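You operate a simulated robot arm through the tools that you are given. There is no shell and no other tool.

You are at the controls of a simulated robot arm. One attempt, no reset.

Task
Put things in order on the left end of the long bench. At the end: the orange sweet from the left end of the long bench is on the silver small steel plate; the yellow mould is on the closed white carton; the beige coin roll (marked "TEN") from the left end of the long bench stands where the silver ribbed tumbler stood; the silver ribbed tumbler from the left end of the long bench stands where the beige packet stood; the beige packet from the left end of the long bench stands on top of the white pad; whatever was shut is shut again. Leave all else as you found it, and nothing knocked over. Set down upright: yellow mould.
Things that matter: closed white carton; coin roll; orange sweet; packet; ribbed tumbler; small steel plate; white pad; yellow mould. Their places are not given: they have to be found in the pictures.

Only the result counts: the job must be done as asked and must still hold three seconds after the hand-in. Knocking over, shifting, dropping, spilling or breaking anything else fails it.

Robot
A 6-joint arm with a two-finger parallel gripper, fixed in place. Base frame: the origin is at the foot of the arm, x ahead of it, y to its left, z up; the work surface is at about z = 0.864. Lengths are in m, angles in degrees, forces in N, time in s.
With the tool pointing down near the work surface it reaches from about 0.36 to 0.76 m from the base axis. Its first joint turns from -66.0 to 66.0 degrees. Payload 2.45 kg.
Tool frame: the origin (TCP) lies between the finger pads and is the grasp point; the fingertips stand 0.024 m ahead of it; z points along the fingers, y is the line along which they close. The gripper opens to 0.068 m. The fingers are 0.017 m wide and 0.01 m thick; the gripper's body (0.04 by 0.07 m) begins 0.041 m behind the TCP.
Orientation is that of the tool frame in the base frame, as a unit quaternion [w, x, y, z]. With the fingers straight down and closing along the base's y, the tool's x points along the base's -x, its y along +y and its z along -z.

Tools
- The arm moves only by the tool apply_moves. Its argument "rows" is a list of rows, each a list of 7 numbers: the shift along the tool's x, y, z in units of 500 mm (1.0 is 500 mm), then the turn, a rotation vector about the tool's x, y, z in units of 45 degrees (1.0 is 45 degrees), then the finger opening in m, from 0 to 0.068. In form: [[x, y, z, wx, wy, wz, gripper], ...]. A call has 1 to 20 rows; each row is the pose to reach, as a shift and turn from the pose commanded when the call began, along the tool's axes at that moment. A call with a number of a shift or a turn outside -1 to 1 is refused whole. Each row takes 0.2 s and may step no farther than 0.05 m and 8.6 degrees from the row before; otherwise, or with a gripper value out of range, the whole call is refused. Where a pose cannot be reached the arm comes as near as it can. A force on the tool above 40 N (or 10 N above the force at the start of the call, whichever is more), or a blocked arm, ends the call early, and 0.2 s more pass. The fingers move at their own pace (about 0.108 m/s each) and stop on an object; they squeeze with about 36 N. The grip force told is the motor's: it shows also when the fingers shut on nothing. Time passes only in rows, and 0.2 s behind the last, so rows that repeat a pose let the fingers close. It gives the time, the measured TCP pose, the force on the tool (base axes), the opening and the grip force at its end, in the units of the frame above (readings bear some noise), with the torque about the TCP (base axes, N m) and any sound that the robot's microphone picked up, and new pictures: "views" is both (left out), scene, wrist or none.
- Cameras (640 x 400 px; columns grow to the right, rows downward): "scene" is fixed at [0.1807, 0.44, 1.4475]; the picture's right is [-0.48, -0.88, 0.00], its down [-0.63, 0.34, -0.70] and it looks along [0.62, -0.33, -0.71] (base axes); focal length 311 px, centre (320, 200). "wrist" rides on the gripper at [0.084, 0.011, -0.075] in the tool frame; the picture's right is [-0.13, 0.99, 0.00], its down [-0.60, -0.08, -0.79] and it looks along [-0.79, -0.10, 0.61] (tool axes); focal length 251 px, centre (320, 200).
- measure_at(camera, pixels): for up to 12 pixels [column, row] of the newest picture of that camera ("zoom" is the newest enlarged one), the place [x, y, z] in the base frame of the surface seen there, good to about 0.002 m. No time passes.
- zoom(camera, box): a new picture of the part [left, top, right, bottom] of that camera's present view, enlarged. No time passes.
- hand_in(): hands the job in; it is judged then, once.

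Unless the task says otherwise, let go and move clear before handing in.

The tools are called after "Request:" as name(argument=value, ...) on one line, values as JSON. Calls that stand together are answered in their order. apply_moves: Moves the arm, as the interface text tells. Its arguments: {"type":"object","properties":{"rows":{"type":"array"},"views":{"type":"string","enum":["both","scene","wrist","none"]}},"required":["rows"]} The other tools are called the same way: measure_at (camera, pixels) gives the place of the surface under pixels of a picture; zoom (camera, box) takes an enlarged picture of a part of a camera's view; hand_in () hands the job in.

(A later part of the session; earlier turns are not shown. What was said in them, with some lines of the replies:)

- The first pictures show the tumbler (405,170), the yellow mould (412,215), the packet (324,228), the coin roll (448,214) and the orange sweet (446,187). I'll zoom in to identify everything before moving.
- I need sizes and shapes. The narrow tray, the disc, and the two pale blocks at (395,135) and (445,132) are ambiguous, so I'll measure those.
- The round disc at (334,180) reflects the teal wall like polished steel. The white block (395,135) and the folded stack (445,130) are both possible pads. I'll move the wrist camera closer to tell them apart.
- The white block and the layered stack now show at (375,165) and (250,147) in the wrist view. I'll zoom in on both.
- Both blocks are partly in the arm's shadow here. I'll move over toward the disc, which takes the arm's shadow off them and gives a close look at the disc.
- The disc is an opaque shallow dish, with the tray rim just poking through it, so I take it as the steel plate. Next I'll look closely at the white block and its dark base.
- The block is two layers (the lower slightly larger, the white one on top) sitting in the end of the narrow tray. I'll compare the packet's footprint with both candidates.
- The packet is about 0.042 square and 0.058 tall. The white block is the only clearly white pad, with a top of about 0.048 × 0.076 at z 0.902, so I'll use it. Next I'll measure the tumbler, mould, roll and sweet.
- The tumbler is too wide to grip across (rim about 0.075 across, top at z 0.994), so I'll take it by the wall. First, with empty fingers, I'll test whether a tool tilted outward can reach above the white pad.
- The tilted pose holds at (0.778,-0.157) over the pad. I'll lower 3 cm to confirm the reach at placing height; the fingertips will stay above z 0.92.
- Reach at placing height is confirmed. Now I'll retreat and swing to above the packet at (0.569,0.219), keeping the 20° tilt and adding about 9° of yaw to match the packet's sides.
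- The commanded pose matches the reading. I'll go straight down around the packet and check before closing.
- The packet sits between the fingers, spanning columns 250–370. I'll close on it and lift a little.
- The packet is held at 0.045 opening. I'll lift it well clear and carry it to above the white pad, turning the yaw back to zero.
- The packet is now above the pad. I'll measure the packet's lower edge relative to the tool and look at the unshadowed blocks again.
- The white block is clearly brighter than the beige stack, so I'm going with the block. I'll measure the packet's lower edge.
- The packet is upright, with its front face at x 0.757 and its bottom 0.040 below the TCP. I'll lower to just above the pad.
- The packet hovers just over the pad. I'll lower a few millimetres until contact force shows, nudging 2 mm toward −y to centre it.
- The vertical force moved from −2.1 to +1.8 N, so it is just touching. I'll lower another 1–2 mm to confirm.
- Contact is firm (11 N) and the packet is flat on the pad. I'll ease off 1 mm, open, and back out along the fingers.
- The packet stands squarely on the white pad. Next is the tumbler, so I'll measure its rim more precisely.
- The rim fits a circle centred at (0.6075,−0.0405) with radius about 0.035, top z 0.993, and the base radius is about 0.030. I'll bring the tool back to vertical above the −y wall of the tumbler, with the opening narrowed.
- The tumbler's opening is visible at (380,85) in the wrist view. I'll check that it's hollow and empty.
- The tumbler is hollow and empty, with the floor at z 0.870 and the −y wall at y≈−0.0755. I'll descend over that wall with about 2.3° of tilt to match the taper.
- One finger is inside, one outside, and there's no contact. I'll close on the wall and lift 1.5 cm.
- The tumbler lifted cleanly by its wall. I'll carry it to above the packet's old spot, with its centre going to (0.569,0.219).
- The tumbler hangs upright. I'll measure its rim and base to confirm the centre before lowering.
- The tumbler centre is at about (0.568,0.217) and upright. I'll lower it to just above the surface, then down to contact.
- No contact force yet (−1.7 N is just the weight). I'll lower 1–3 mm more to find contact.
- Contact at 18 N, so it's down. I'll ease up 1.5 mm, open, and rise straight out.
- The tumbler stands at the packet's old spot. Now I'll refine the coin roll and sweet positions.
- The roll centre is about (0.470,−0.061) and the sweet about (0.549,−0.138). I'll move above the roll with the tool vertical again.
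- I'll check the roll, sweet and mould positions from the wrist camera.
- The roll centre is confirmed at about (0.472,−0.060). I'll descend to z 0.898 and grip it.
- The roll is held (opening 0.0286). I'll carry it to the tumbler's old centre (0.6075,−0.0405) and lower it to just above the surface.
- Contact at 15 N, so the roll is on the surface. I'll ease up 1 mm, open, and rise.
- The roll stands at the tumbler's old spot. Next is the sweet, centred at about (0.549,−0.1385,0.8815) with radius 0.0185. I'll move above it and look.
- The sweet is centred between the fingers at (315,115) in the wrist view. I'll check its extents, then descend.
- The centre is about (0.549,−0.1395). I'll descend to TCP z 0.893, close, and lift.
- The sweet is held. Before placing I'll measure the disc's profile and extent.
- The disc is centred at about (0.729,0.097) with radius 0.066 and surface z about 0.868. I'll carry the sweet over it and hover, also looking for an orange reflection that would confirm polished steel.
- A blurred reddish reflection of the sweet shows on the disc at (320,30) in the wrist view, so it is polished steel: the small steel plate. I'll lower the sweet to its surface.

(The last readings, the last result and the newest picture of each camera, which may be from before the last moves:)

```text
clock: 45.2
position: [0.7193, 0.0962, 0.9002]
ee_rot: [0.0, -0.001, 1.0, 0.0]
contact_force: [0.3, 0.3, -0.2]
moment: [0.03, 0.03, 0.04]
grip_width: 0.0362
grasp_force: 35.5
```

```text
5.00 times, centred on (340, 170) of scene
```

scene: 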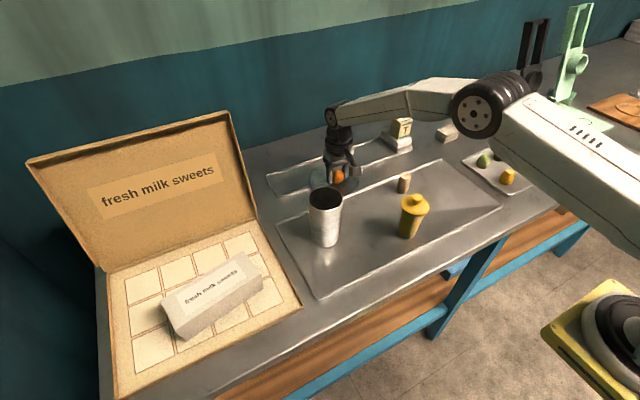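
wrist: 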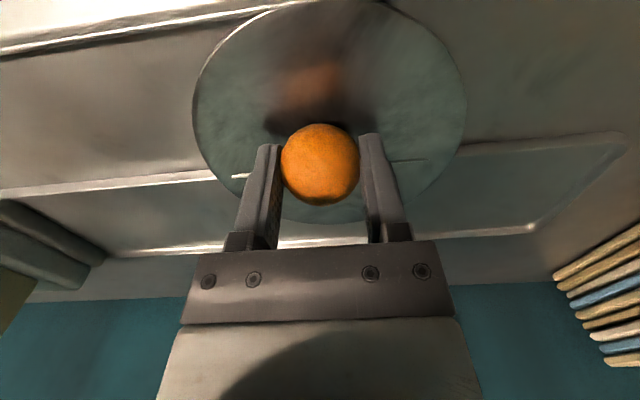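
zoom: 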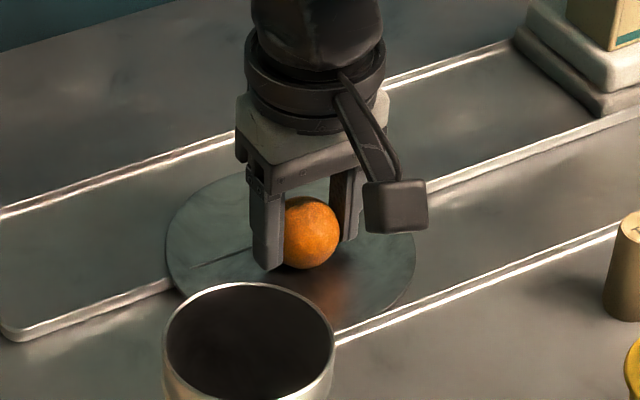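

The orange reflection is clear now (300,90). I'll lower in 1 mm steps until the force rises.

Request:
apply_moves(rows=[[0, 0, 0.002, 0, 0, 0, 0.02], [0, 0, 0.004, 0, 0, 0, 0.02], [0, 0, 0.004, 0, 0, 0, 0.02]], views="none")

```text
clock: 46.0
position: [0.7184, 0.0976, 0.8981]
ee_rot: [0.001, 0.0, 1.0, 0.0]
contact_force: [0.1, 1.5, 0.4]
moment: [0.03, -0.01, -0.01]
grip_width: 0.0366
grasp_force: 36.0
```

Request:
apply_moves(rows=[[0, 0, 0.002, 0, 0, 0, 0.02], [0, 0, 0.002, 0, 0, 0, 0.02]], views="none")

```text
clock: 46.6
position: [0.7204, 0.0976, 0.8985]
ee_rot: [0.002, 0.0, 1.0, 0.001]
contact_force: [-4.1, 0.1, 11.0]
moment: [0.03, 0.04, 0.02]
grip_width: 0.0367
grasp_force: 36.4
```

Contact at 11 N, so the sweet is on the plate. I'll ease up slightly, open gently, wait, then rise.

Request:
apply_moves(rows=[[0, 0, -0.002, 0, 0, 0, 0.02], [0, 0, -0.002, 0, 0, 0, 0.045], [0, 0, -0.002, 0, 0, 0, 0.056], [0, 0, -0.002, 0, 0, 0, 0.056], [0, 0, -0.06, 0, 0, 0, 0.056], [0, 0, -0.14, 0, 0, 0, 0.056], [0, 0, -0.22, 0, 0, 0, 0.056], [0, 0, -0.28, 0, 0, 0, 0.056]])

Request:
zoom(camera="scene", box=[290, 130, 390, 210])

```text
clock: 48.4
position: [0.7179, 0.0952, 1.0366]
ee_rot: [-0.001, 0.0, 1.0, 0.0]
contact_force: [1.4, 0.3, -0.3]
moment: [0.01, 0.02, 0.02]
grip_width: 0.0559
grasp_force: 0.1
```

scene: 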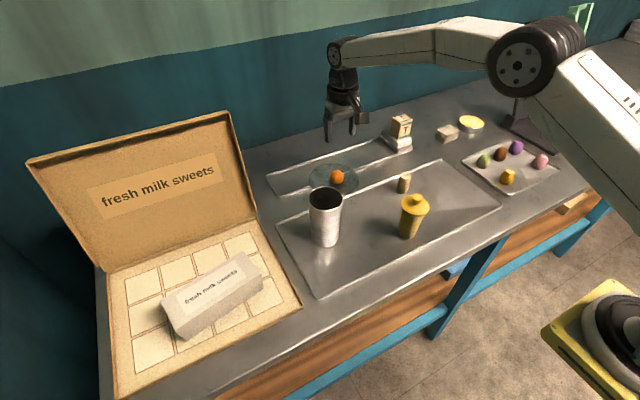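
wrist: 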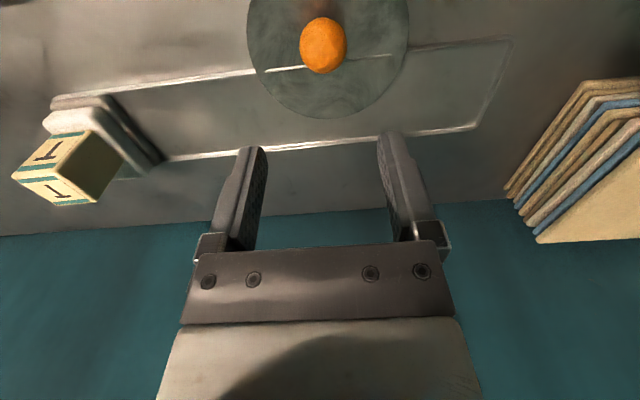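

```text
5.00 times, centred on (340, 170) of scene
```

zoom: 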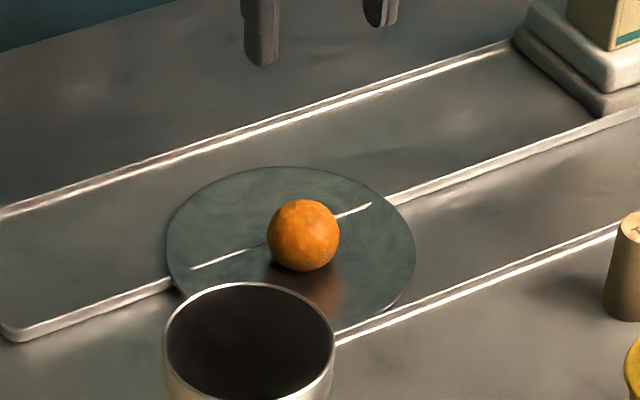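

The sweet rests on the plate. Now the mould and the carton; I'll measure the carton's top and the upright lid for clearance.

Request:
zoom(camera="scene", box=[140, 230, 290, 350])

Request:
measure_at(camera="zoom", pixels=[[115, 300], [435, 110], [520, 205], [200, 440], [320, 260], [225, 310], [400, 190], [160, 270], [300, 360], [470, 260], [130, 330], [500, 180]])

Request:
measure_at(camera="scene", pixels=[[110, 268], [255, 222], [230, 115], [30, 165], [160, 190], [180, 240], [299, 305], [262, 228], [118, 395], [140, 280], [230, 340], [280, 300]])

Request:
zoom(camera="scene", box=[390, 185, 440, 245])

```text
3.33 times, centred on (215, 290) of scene
```

zoom: 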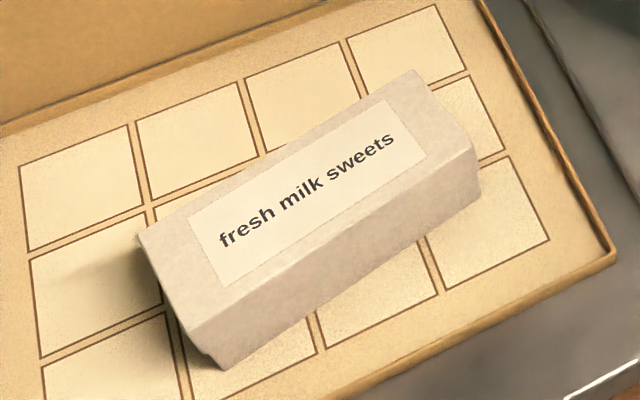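

```text
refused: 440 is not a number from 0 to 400
```

```text
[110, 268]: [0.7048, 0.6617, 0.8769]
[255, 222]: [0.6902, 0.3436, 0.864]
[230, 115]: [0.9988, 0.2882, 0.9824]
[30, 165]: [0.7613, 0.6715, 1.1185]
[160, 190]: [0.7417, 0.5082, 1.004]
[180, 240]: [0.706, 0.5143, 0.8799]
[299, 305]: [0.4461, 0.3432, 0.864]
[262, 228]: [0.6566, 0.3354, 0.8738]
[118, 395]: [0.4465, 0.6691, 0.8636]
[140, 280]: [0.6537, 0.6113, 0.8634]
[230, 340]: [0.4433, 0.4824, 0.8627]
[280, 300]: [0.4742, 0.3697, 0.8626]
```

```text
6.67 times, centred on (415, 215) of scene
```

zoom: 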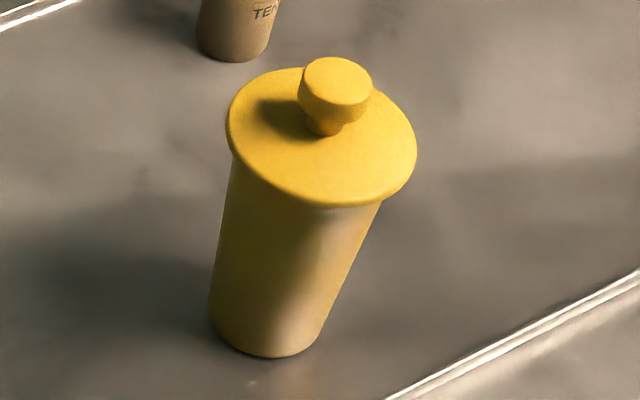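

The lid leans back at x≥0.70, well clear of the carton. I'll measure the carton's top corners.

Request:
measure_at(camera="scene", pixels=[[162, 302], [243, 253], [258, 274], [178, 325], [210, 288], [191, 300], [235, 268], [185, 287], [220, 302], [202, 295], [225, 280], [200, 312]])

Request:
measure_at(camera="scene", pixels=[[401, 199], [416, 215], [430, 207], [417, 194], [412, 200], [406, 197], [426, 213], [405, 210], [415, 204], [401, 226], [409, 238], [416, 234]])

```text
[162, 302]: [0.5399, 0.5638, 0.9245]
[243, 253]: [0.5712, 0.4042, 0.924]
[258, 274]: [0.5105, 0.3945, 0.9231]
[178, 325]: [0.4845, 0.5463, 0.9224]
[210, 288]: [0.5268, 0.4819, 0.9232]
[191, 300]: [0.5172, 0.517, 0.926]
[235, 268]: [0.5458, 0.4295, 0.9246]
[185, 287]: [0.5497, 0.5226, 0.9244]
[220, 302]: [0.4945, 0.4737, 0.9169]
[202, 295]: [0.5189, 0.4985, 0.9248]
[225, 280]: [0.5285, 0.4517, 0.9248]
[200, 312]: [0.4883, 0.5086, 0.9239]
```

```text
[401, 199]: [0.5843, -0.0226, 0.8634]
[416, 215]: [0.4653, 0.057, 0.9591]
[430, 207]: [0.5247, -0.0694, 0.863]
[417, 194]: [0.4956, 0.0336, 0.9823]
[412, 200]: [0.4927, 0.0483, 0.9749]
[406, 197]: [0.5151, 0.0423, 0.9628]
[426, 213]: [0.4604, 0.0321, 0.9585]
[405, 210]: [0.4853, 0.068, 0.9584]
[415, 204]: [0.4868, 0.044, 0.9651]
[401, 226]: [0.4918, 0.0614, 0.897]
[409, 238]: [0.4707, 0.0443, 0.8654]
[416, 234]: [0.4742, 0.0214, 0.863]
```

The carton top is centred at about (0.5265,0.477), z 0.9245, about 0.06 wide. The mould's flange is centred at (0.490,0.0385) with radius 0.029. I'll move above the mould, fully open.

Request:
apply_moves(rows=[[0.0912, -0.0234, -0.026, 0, 0, 0, 0.068], [0.1824, -0.0468, -0.026, 0, 0, 0, 0.068], [0.2736, -0.0702, -0.026, 0, 0, 0, 0.068], [0.3648, -0.0936, -0.026, 0, 0, 0, 0.068], [0.456, -0.117, -0.026, 0, 0, 0, 0.068], [0.456, -0.117, -0.026, 0, 0, 0, 0.068]])

Request:
zoom(camera="scene", box=[370, 130, 480, 240])

Request:
zoom(camera="wrist", box=[220, 0, 440, 150])

```text
clock: 49.8
position: [0.4903, 0.0403, 1.0495]
ee_rot: [0.001, 0.001, 1.0, -0.001]
contact_force: [0.4, -0.2, -0.1]
moment: [-0.01, 0.02, 0.01]
grip_width: 0.0681
grasp_force: 0.0
```

scene: 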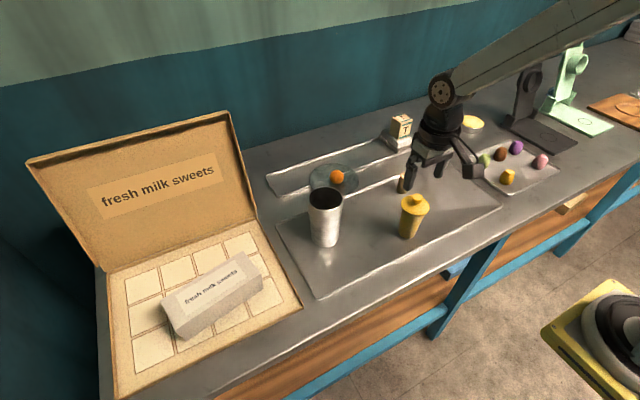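
wrist: 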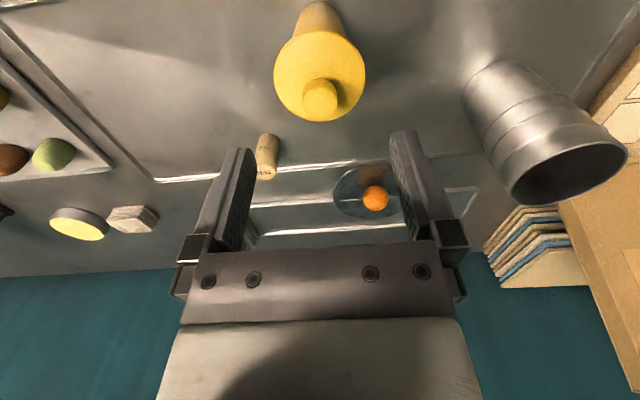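

```text
3.64 times, centred on (425, 185) of scene
```

zoom: 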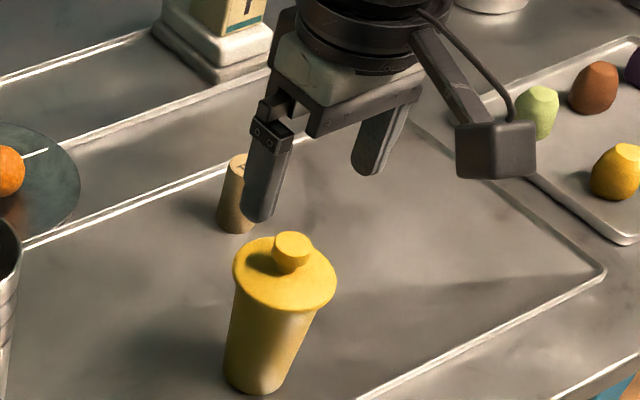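

```text
2.67 times, centred on (330, 75) of wrist
```

zoom: 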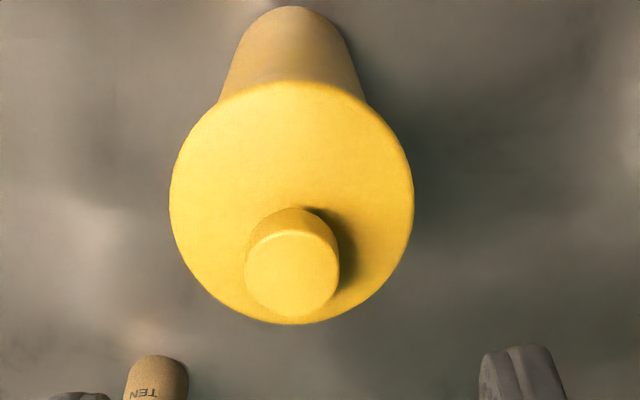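

Request:
measure_at(camera="zoom", pixels=[[174, 200], [410, 200], [290, 85], [290, 318], [292, 270], [215, 275], [375, 270], [200, 130], [385, 125], [290, 140], [250, 260], [335, 260]])

```text
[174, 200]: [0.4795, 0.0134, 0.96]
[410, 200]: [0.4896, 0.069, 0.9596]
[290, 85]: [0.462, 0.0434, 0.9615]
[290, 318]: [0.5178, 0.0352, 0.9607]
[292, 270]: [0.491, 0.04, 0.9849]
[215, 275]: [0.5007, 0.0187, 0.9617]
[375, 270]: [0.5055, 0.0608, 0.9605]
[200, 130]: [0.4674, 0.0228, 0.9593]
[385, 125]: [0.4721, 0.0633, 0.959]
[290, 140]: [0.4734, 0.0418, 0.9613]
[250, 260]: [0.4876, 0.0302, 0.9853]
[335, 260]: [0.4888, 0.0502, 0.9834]
```

The flange is centred at (0.490,0.040), so I'll shift 1.5 mm in y. I'll descend around it to z 0.957 with fingers fully open, then check.

Request:
apply_moves(rows=[[0, 0.003, 0.04, 0, 0, 0, 0.068], [0, 0.003, 0.08, 0, 0, 0, 0.068], [0, 0.003, 0.12, 0, 0, 0, 0.068], [0, 0.003, 0.15, 0, 0, 0, 0.068], [0, 0.003, 0.17, 0, 0, 0, 0.068], [0, 0.003, 0.186, 0, 0, 0, 0.068], [0, 0.003, 0.186, 0, 0, 0, 0.068]])

Request:
zoom(camera="scene", box=[370, 150, 470, 240])

```text
clock: 51.4
position: [0.4896, 0.0408, 0.9566]
ee_rot: [0.0, 0.0, 1.0, 0.0]
contact_force: [-0.9, -0.1, 0.3]
moment: [0.04, -0.01, 0.02]
grip_width: 0.0677
grasp_force: 0.0
```

scene: 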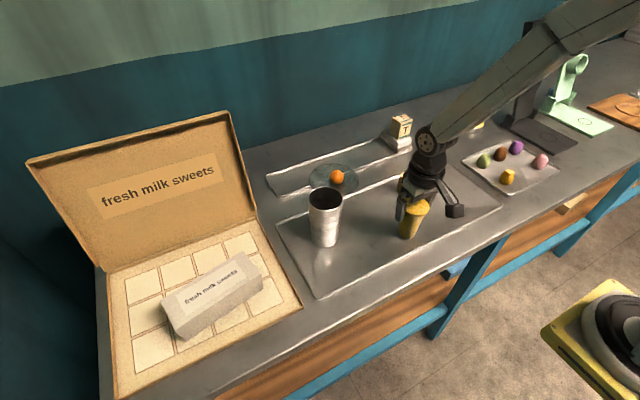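
wrist: 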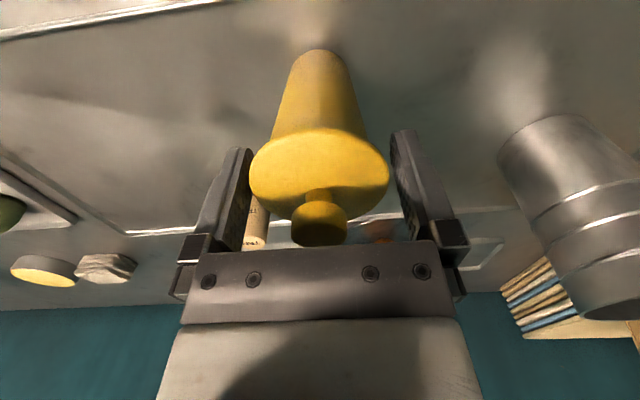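

```text
4.44 times, centred on (420, 195) of scene
```

zoom: 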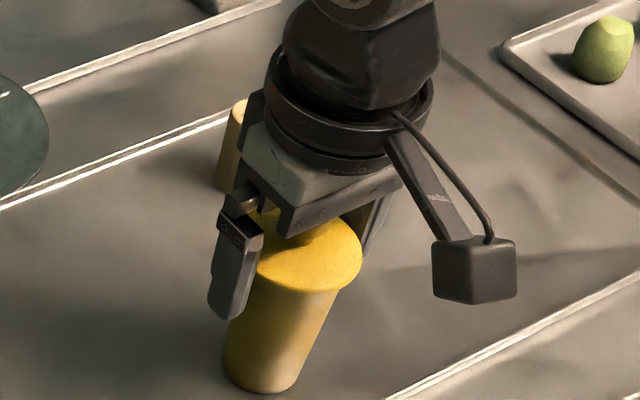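

The fingers straddle the flange with no contact. I'll close and lift 8 mm to see whether the whole mould comes up.

Request:
apply_moves(rows=[[0, 0, 0, 0, 0, 0, 0.045], [0, 0, 0, 0, 0, 0, 0.045], [0, 0, 0, 0, 0, 0, 0.045], [0, 0, -0.006, 0, 0, 0, 0.045], [0, 0, -0.016, 0, 0, 0, 0.045], [0, 0, -0.016, 0, 0, 0, 0.045]])

Request:
zoom(camera="scene", box=[370, 150, 470, 240])

Request:
zoom(camera="wrist", box=[200, 20, 440, 260])

```text
clock: 52.8
position: [0.4898, 0.0407, 0.9641]
ee_rot: [-0.001, 0.001, 1.0, 0.0]
contact_force: [-0.1, 0.5, -0.5]
moment: [-0.01, 0.01, 0.01]
grip_width: 0.0571
grasp_force: 36.6
```

scene: 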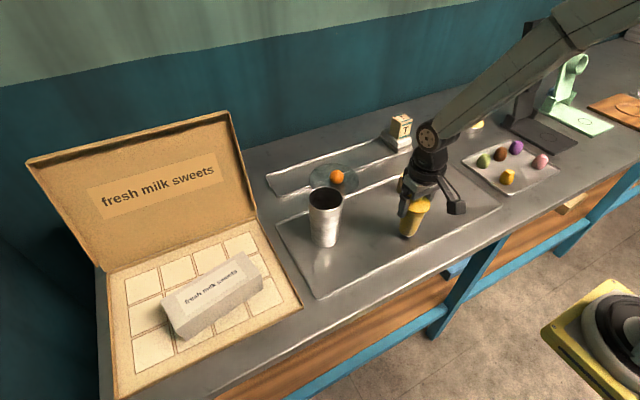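
wrist: 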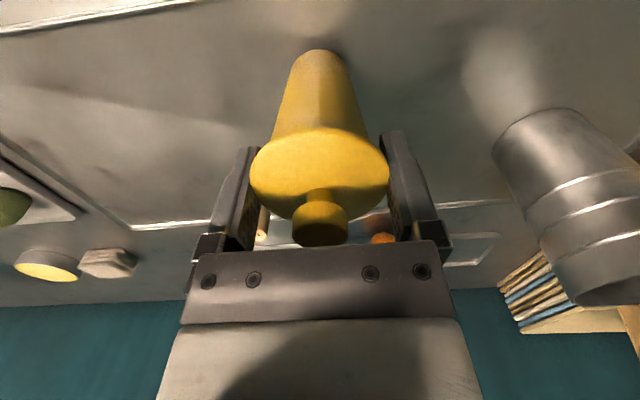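

```text
4.44 times, centred on (420, 195) of scene
```

zoom: 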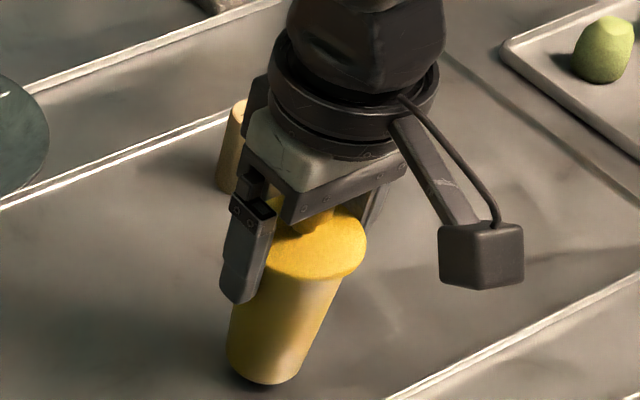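

```text
1.67 times, centred on (320, 140) of wrist
```

zoom: 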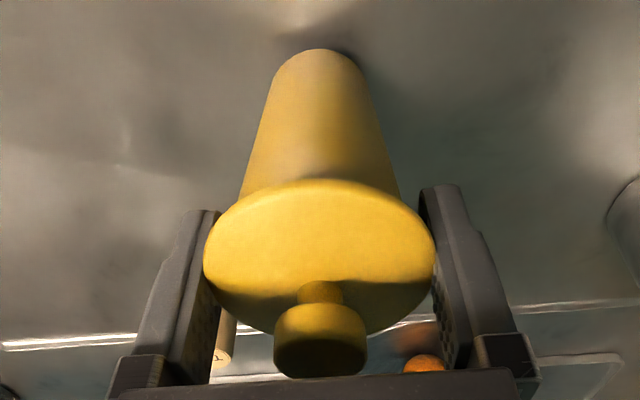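

The whole mould lifted, including the body. I'll raise it well above the tumbler's height and carry it smoothly to above the carton centre.

Request:
apply_moves(rows=[[0, 0, -0.062, 0, 0, 0, 0.045], [0, 0, -0.124, 0, 0, 0, 0.045], [0, 0, -0.186, 0, 0, 0, 0.045], [0, 0, -0.248, 0, 0, 0, 0.045], [0, 0, -0.31, 0, 0, 0, 0.045], [0.002, 0.0708, -0.31, 0, 0, 0, 0.045], [0.004, 0.1416, -0.31, 0, 0, 0, 0.045], [0.006, 0.2124, -0.31, 0, 0, 0, 0.045], [0.008, 0.2832, -0.31, 0, 0, 0, 0.045], [0.01, 0.354, -0.31, 0, 0, 0, 0.045], [-0.002, 0.4286, -0.31, 0, 0, 0, 0.045], [-0.014, 0.5032, -0.31, 0, 0, 0, 0.045], [-0.026, 0.5778, -0.31, 0, 0, 0, 0.045], [-0.038, 0.6524, -0.31, 0, 0, 0, 0.045], [-0.05, 0.727, -0.31, 0, 0, 0, 0.045], [-0.062, 0.8016, -0.31, 0, 0, 0, 0.045], [-0.074, 0.876, -0.31, 0, 0, 0, 0.045], [-0.074, 0.876, -0.31, 0, 0, 0, 0.045]])

Request:
zoom(camera="scene", box=[120, 150, 300, 340])

```text
clock: 56.6
position: [0.5262, 0.4806, 1.1176]
ee_rot: [0.0, 0.001, 1.0, -0.002]
contact_force: [0.6, 0.3, -1.6]
moment: [0.0, -0.03, 0.03]
grip_width: 0.0573
grasp_force: 36.0
```

scene: 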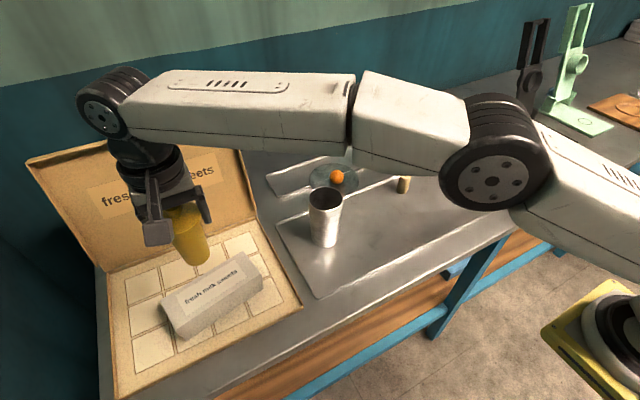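
wrist: 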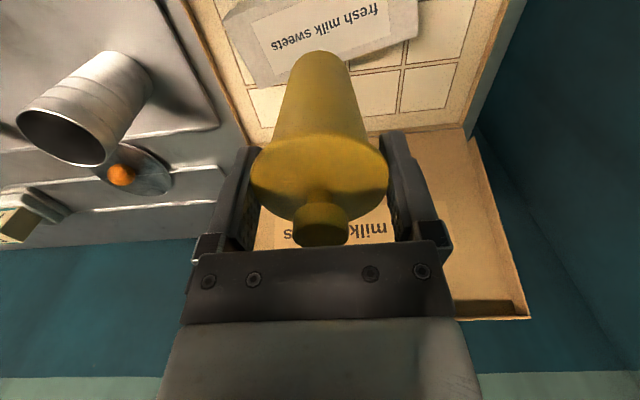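

```text
2.11 times, centred on (210, 245) of scene
```

zoom: 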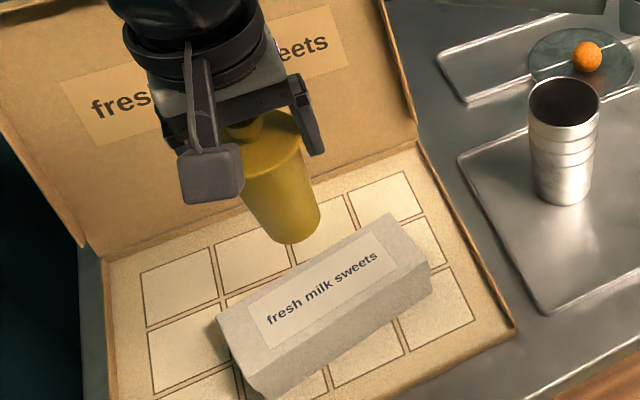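

The mould is above the carton. I'll measure its bottom and sides for verticality and centring before lowering.

Request:
measure_at(camera="zoom", pixels=[[295, 242], [270, 225], [318, 222], [285, 235], [310, 236], [280, 170], [245, 170], [300, 150], [270, 150], [295, 215], [300, 180], [260, 200]])

```text
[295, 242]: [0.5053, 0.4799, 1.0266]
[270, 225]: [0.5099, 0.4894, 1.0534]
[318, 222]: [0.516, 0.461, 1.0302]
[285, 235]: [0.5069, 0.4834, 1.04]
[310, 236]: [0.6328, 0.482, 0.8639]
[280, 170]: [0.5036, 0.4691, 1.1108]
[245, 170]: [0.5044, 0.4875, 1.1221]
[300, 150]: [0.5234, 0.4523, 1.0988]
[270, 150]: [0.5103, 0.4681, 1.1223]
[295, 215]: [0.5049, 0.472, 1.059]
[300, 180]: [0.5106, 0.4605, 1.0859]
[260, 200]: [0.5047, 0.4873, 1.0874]
```

The mould is upright and centred, with its bottom at about z 1.026. I'll lower to about 2 mm above the carton.

Request:
apply_moves(rows=[[0, 0, 0.05, 0, 0, 0, 0.045], [0, 0, 0.1, 0, 0, 0, 0.045], [0, 0, 0.15, 0, 0, 0, 0.045], [0, 0, 0.18, 0, 0, 0, 0.045], [0, 0, 0.194, 0, 0, 0, 0.045], [0, 0, 0.198, 0, 0, 0, 0.045], [0, 0, 0.198, 0, 0, 0, 0.045]])

Request:
zoom(camera="scene", box=[130, 200, 290, 340])

```text
clock: 58.2
position: [0.5261, 0.4795, 1.0208]
ee_rot: [0.0, 0.0, 1.0, 0.0]
contact_force: [0.1, 1.0, -1.8]
moment: [-0.01, -0.01, 0.03]
grip_width: 0.0572
grasp_force: 35.7
```

scene: 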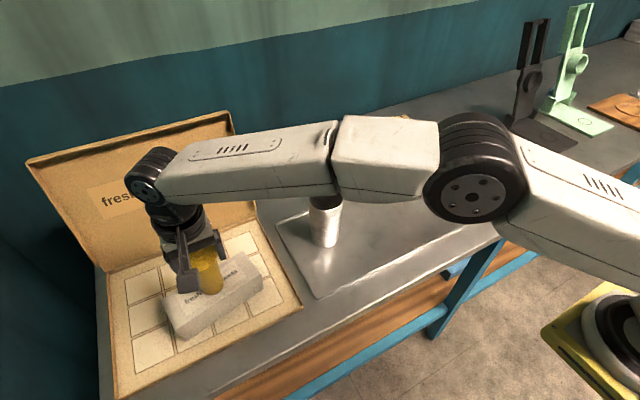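
wrist: 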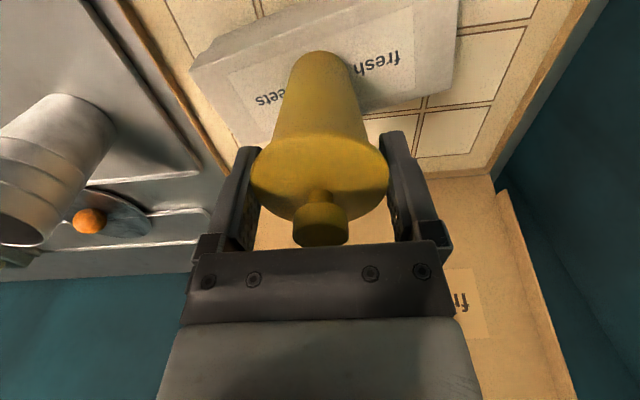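

```text
2.86 times, centred on (210, 270) of scene
```

zoom: 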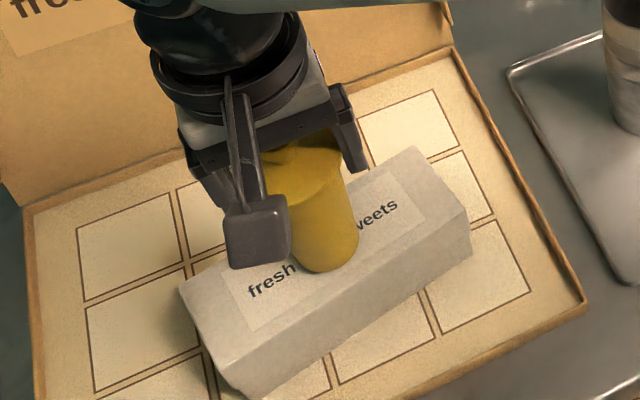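

The mould is over the carton's middle. I'll lower in 1 mm steps to contact.

Request:
apply_moves(rows=[[0, 0, 0.002, 0, 0, 0, 0.045], [0, 0, 0.004, 0, 0, 0, 0.045], [0, 0, 0.004, 0, 0, 0, 0.045]], views="none")

```text
clock: 59.0
position: [0.5276, 0.4791, 1.0181]
ee_rot: [0.0, -0.001, 1.0, 0.0]
contact_force: [-0.8, 0.9, -1.1]
moment: [0.0, 0.0, 0.02]
grip_width: 0.0569
grasp_force: 35.9
```

Request:
apply_moves(rows=[[0, 0, 0.002, 0, 0, 0, 0.045], [0, 0, 0.002, 0, 0, 0, 0.045]], views="none")

```text
clock: 59.6
position: [0.5274, 0.4788, 1.0168]
ee_rot: [0.0, 0.0, 1.0, 0.0]
contact_force: [-0.6, -0.1, -2.0]
moment: [0.0, 0.04, 0.0]
grip_width: 0.0572
grasp_force: 35.8
```

Request:
apply_moves(rows=[[0, 0, 0.002, 0, 0, 0, 0.045], [0, 0, 0.002, 0, 0, 0, 0.045]], views="none")

```text
clock: 60.2
position: [0.5267, 0.4797, 1.0172]
ee_rot: [0.001, -0.001, 1.0, 0.0]
contact_force: [1.2, -1.5, 3.8]
moment: [-0.02, -0.06, -0.01]
grip_width: 0.0572
grasp_force: 36.3
```

The force moved from −2 to +3.8 N, so contact has begun. I'll press another 0.5 mm to be sure it's seated.

Request:
apply_moves(rows=[[0, 0, 0.001, 0, 0, 0, 0.045], [0, 0, 0.001, 0, 0, 0, 0.045]])

Request:
zoom(camera="scene", box=[130, 200, 290, 340])

```text
clock: 60.8
position: [0.5282, 0.48, 1.0163]
ee_rot: [0.002, 0.0, 1.0, 0.001]
contact_force: [-0.9, -1.2, 9.5]
moment: [-0.08, 0.03, -0.01]
grip_width: 0.0573
grasp_force: 35.9
```

scene: 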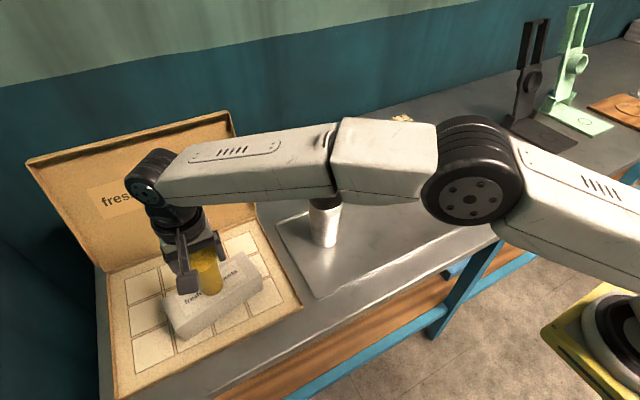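
wrist: 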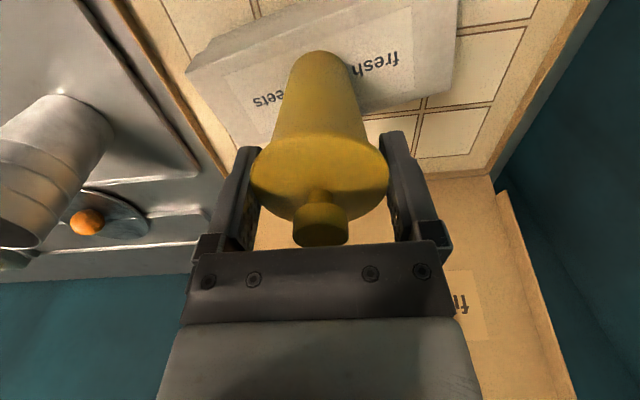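

```text
2.86 times, centred on (210, 270) of scene
```

zoom: 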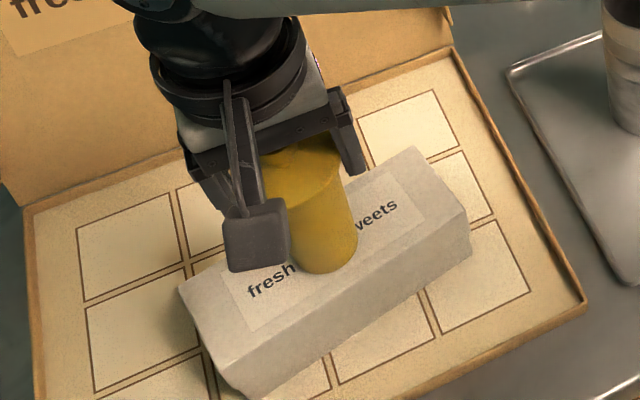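

It's seated (9.5 N) and the carton is unmoved. I'll ease off, open fully, then rise straight up.

Request:
apply_moves(rows=[[0, 0, -0.001, 0, 0, 0, 0.045], [0, 0, -0.001, 0, 0, 0, 0.068], [0, 0, -0.001, 0, 0, 0, 0.068], [0, 0, -0.001, 0, 0, 0, 0.068], [0, 0, -0.04, 0, 0, 0, 0.068], [0, 0, -0.1, 0, 0, 0, 0.068], [0, 0, -0.18, 0, 0, 0, 0.068], [0, 0, -0.26, 0, 0, 0, 0.068]])

Request:
zoom(camera="scene", box=[130, 200, 290, 340])

```text
clock: 62.6
position: [0.527, 0.4795, 1.146]
ee_rot: [0.0, 0.0, 1.0, 0.001]
contact_force: [0.2, -0.4, 0.0]
moment: [0.0, -0.03, 0.01]
grip_width: 0.0679
grasp_force: 0.1
```

scene: 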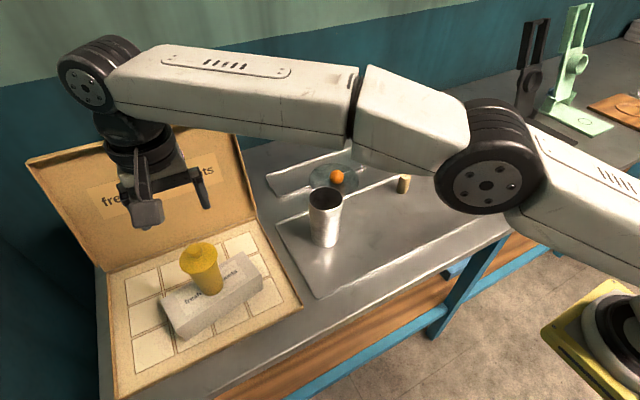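
wrist: 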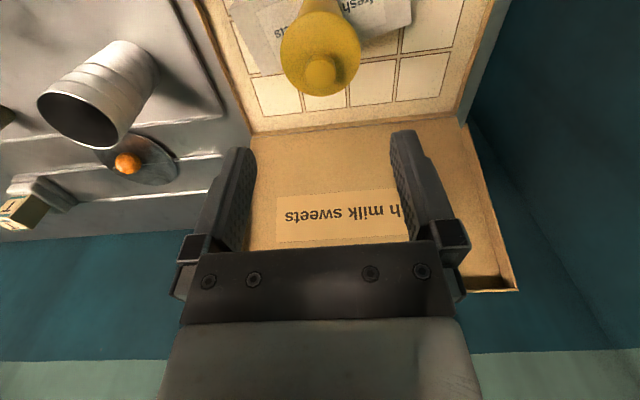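

```text
2.86 times, centred on (210, 270) of scene
```

zoom: 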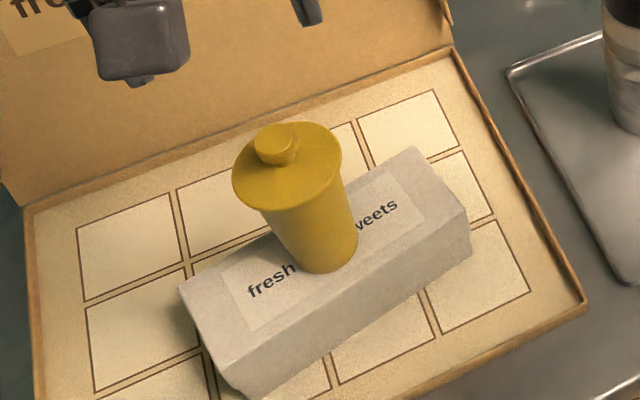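

The mould stands upright on the carton. I'll retreat to a clear pose for a final overview.

Request:
apply_moves(rows=[[0.01, -0.02, -0.06, 0, 0, 0, 0.068], [0.04, -0.1, -0.1, 0, 0, 0, 0.068], [0.07, -0.18, -0.1, 0, 0, 0, 0.068], [0.1, -0.26, -0.1, 0, 0, 0, 0.068], [0.13, -0.34, -0.1, 0, 0, 0, 0.068], [0.15, -0.42, -0.1, 0, 0, 0, 0.068], [0.15, -0.51, -0.1, 0, 0, 0, 0.068], [0.15, -0.6, -0.1, 0, 0, 0, 0.068], [0.15, -0.69, -0.1, 0, 0, 0, 0.068], [0.15, -0.78, -0.1, 0, 0, 0, 0.068], [0.12, -0.87, -0.1, 0, 0, 0, 0.068], [0.09, -0.96, -0.1, 0, 0, 0, 0.068], [0.09, -0.96, -0.1, 0, 0, 0, 0.068]])

Request:
zoom(camera="scene", box=[260, 100, 480, 260])

Request:
measure_at(camera="scene", pixels=[[337, 170], [337, 177], [404, 176], [402, 120], [400, 140], [203, 245], [325, 207], [326, 240]])

```text
clock: 65.4
position: [0.482, -0.0025, 1.1976]
ee_rot: [0.0, -0.001, 1.0, 0.0]
contact_force: [-0.4, 0.1, 0.1]
moment: [0.0, 0.01, 0.0]
grip_width: 0.068
grasp_force: 0.1
```

scene: 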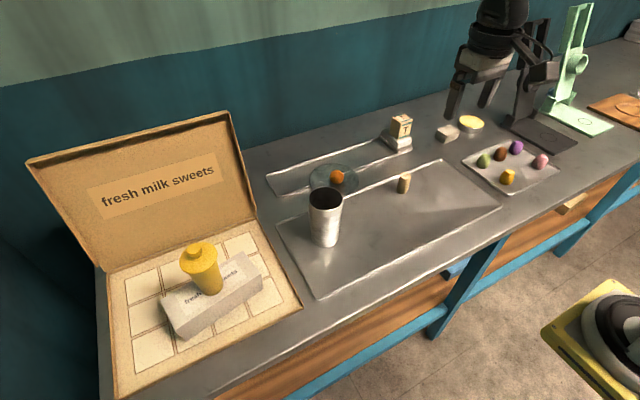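
wrist: 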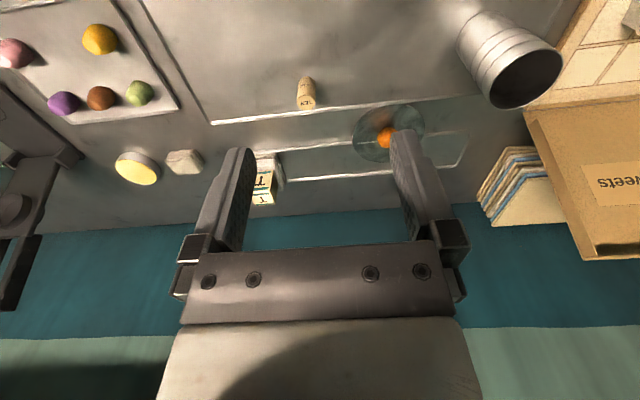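

```text
2.50 times, centred on (370, 180) of scene
```

zoom: 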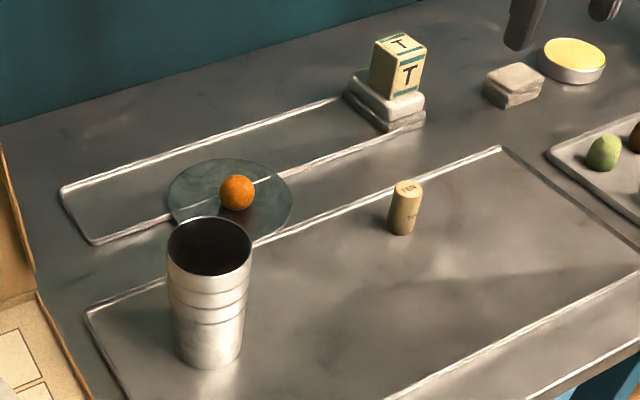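

```text
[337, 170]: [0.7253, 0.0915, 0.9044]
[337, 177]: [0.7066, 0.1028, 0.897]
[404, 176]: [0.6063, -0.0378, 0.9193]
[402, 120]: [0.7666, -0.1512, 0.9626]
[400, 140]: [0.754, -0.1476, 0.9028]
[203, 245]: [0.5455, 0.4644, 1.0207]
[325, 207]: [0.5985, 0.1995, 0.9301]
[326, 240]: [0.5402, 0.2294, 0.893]
```

The overview shows everything in place and standing. The sweet is on the plate (337,176), the packet on the white pad (401,125), and the roll at the tumbler's old spot (404,183). The tumbler is at the packet's old spot (325,217) and the mould is upright on the closed carton (203,268). The gripper is clear, so I'm handing in.

Request:
hand_in()

```text
The job is handed in.
```

I placed all five objects as asked and handed the job in. The last pictures showed everything standing, with the gripper clear.

| Object | Where it is now |
|---|---|
| Orange sweet | On the round steel plate, just in front of its centre |
| Yellow mould | Upright on the middle of the closed white carton |
| Coin roll | Standing where the tumbler stood |
| Ribbed tumbler | Standing where the packet stood |
| Packet | Standing on the white pad |

Two targets were my judgement, because the pictures left room for doubt:
- **Small steel plate:** I took this to be the round disc at the back. It gave a clear orange reflection of the sweet, so it is polished metal. The other candidates were the narrow tray and the tray holding the coloured sweets.
- **White pad:** I took this to be the white block at the end of the narrow tray. The nearby folded stack looked beige rather than white.

I never opened the carton, and I saw nothing else knocked over or shifted.
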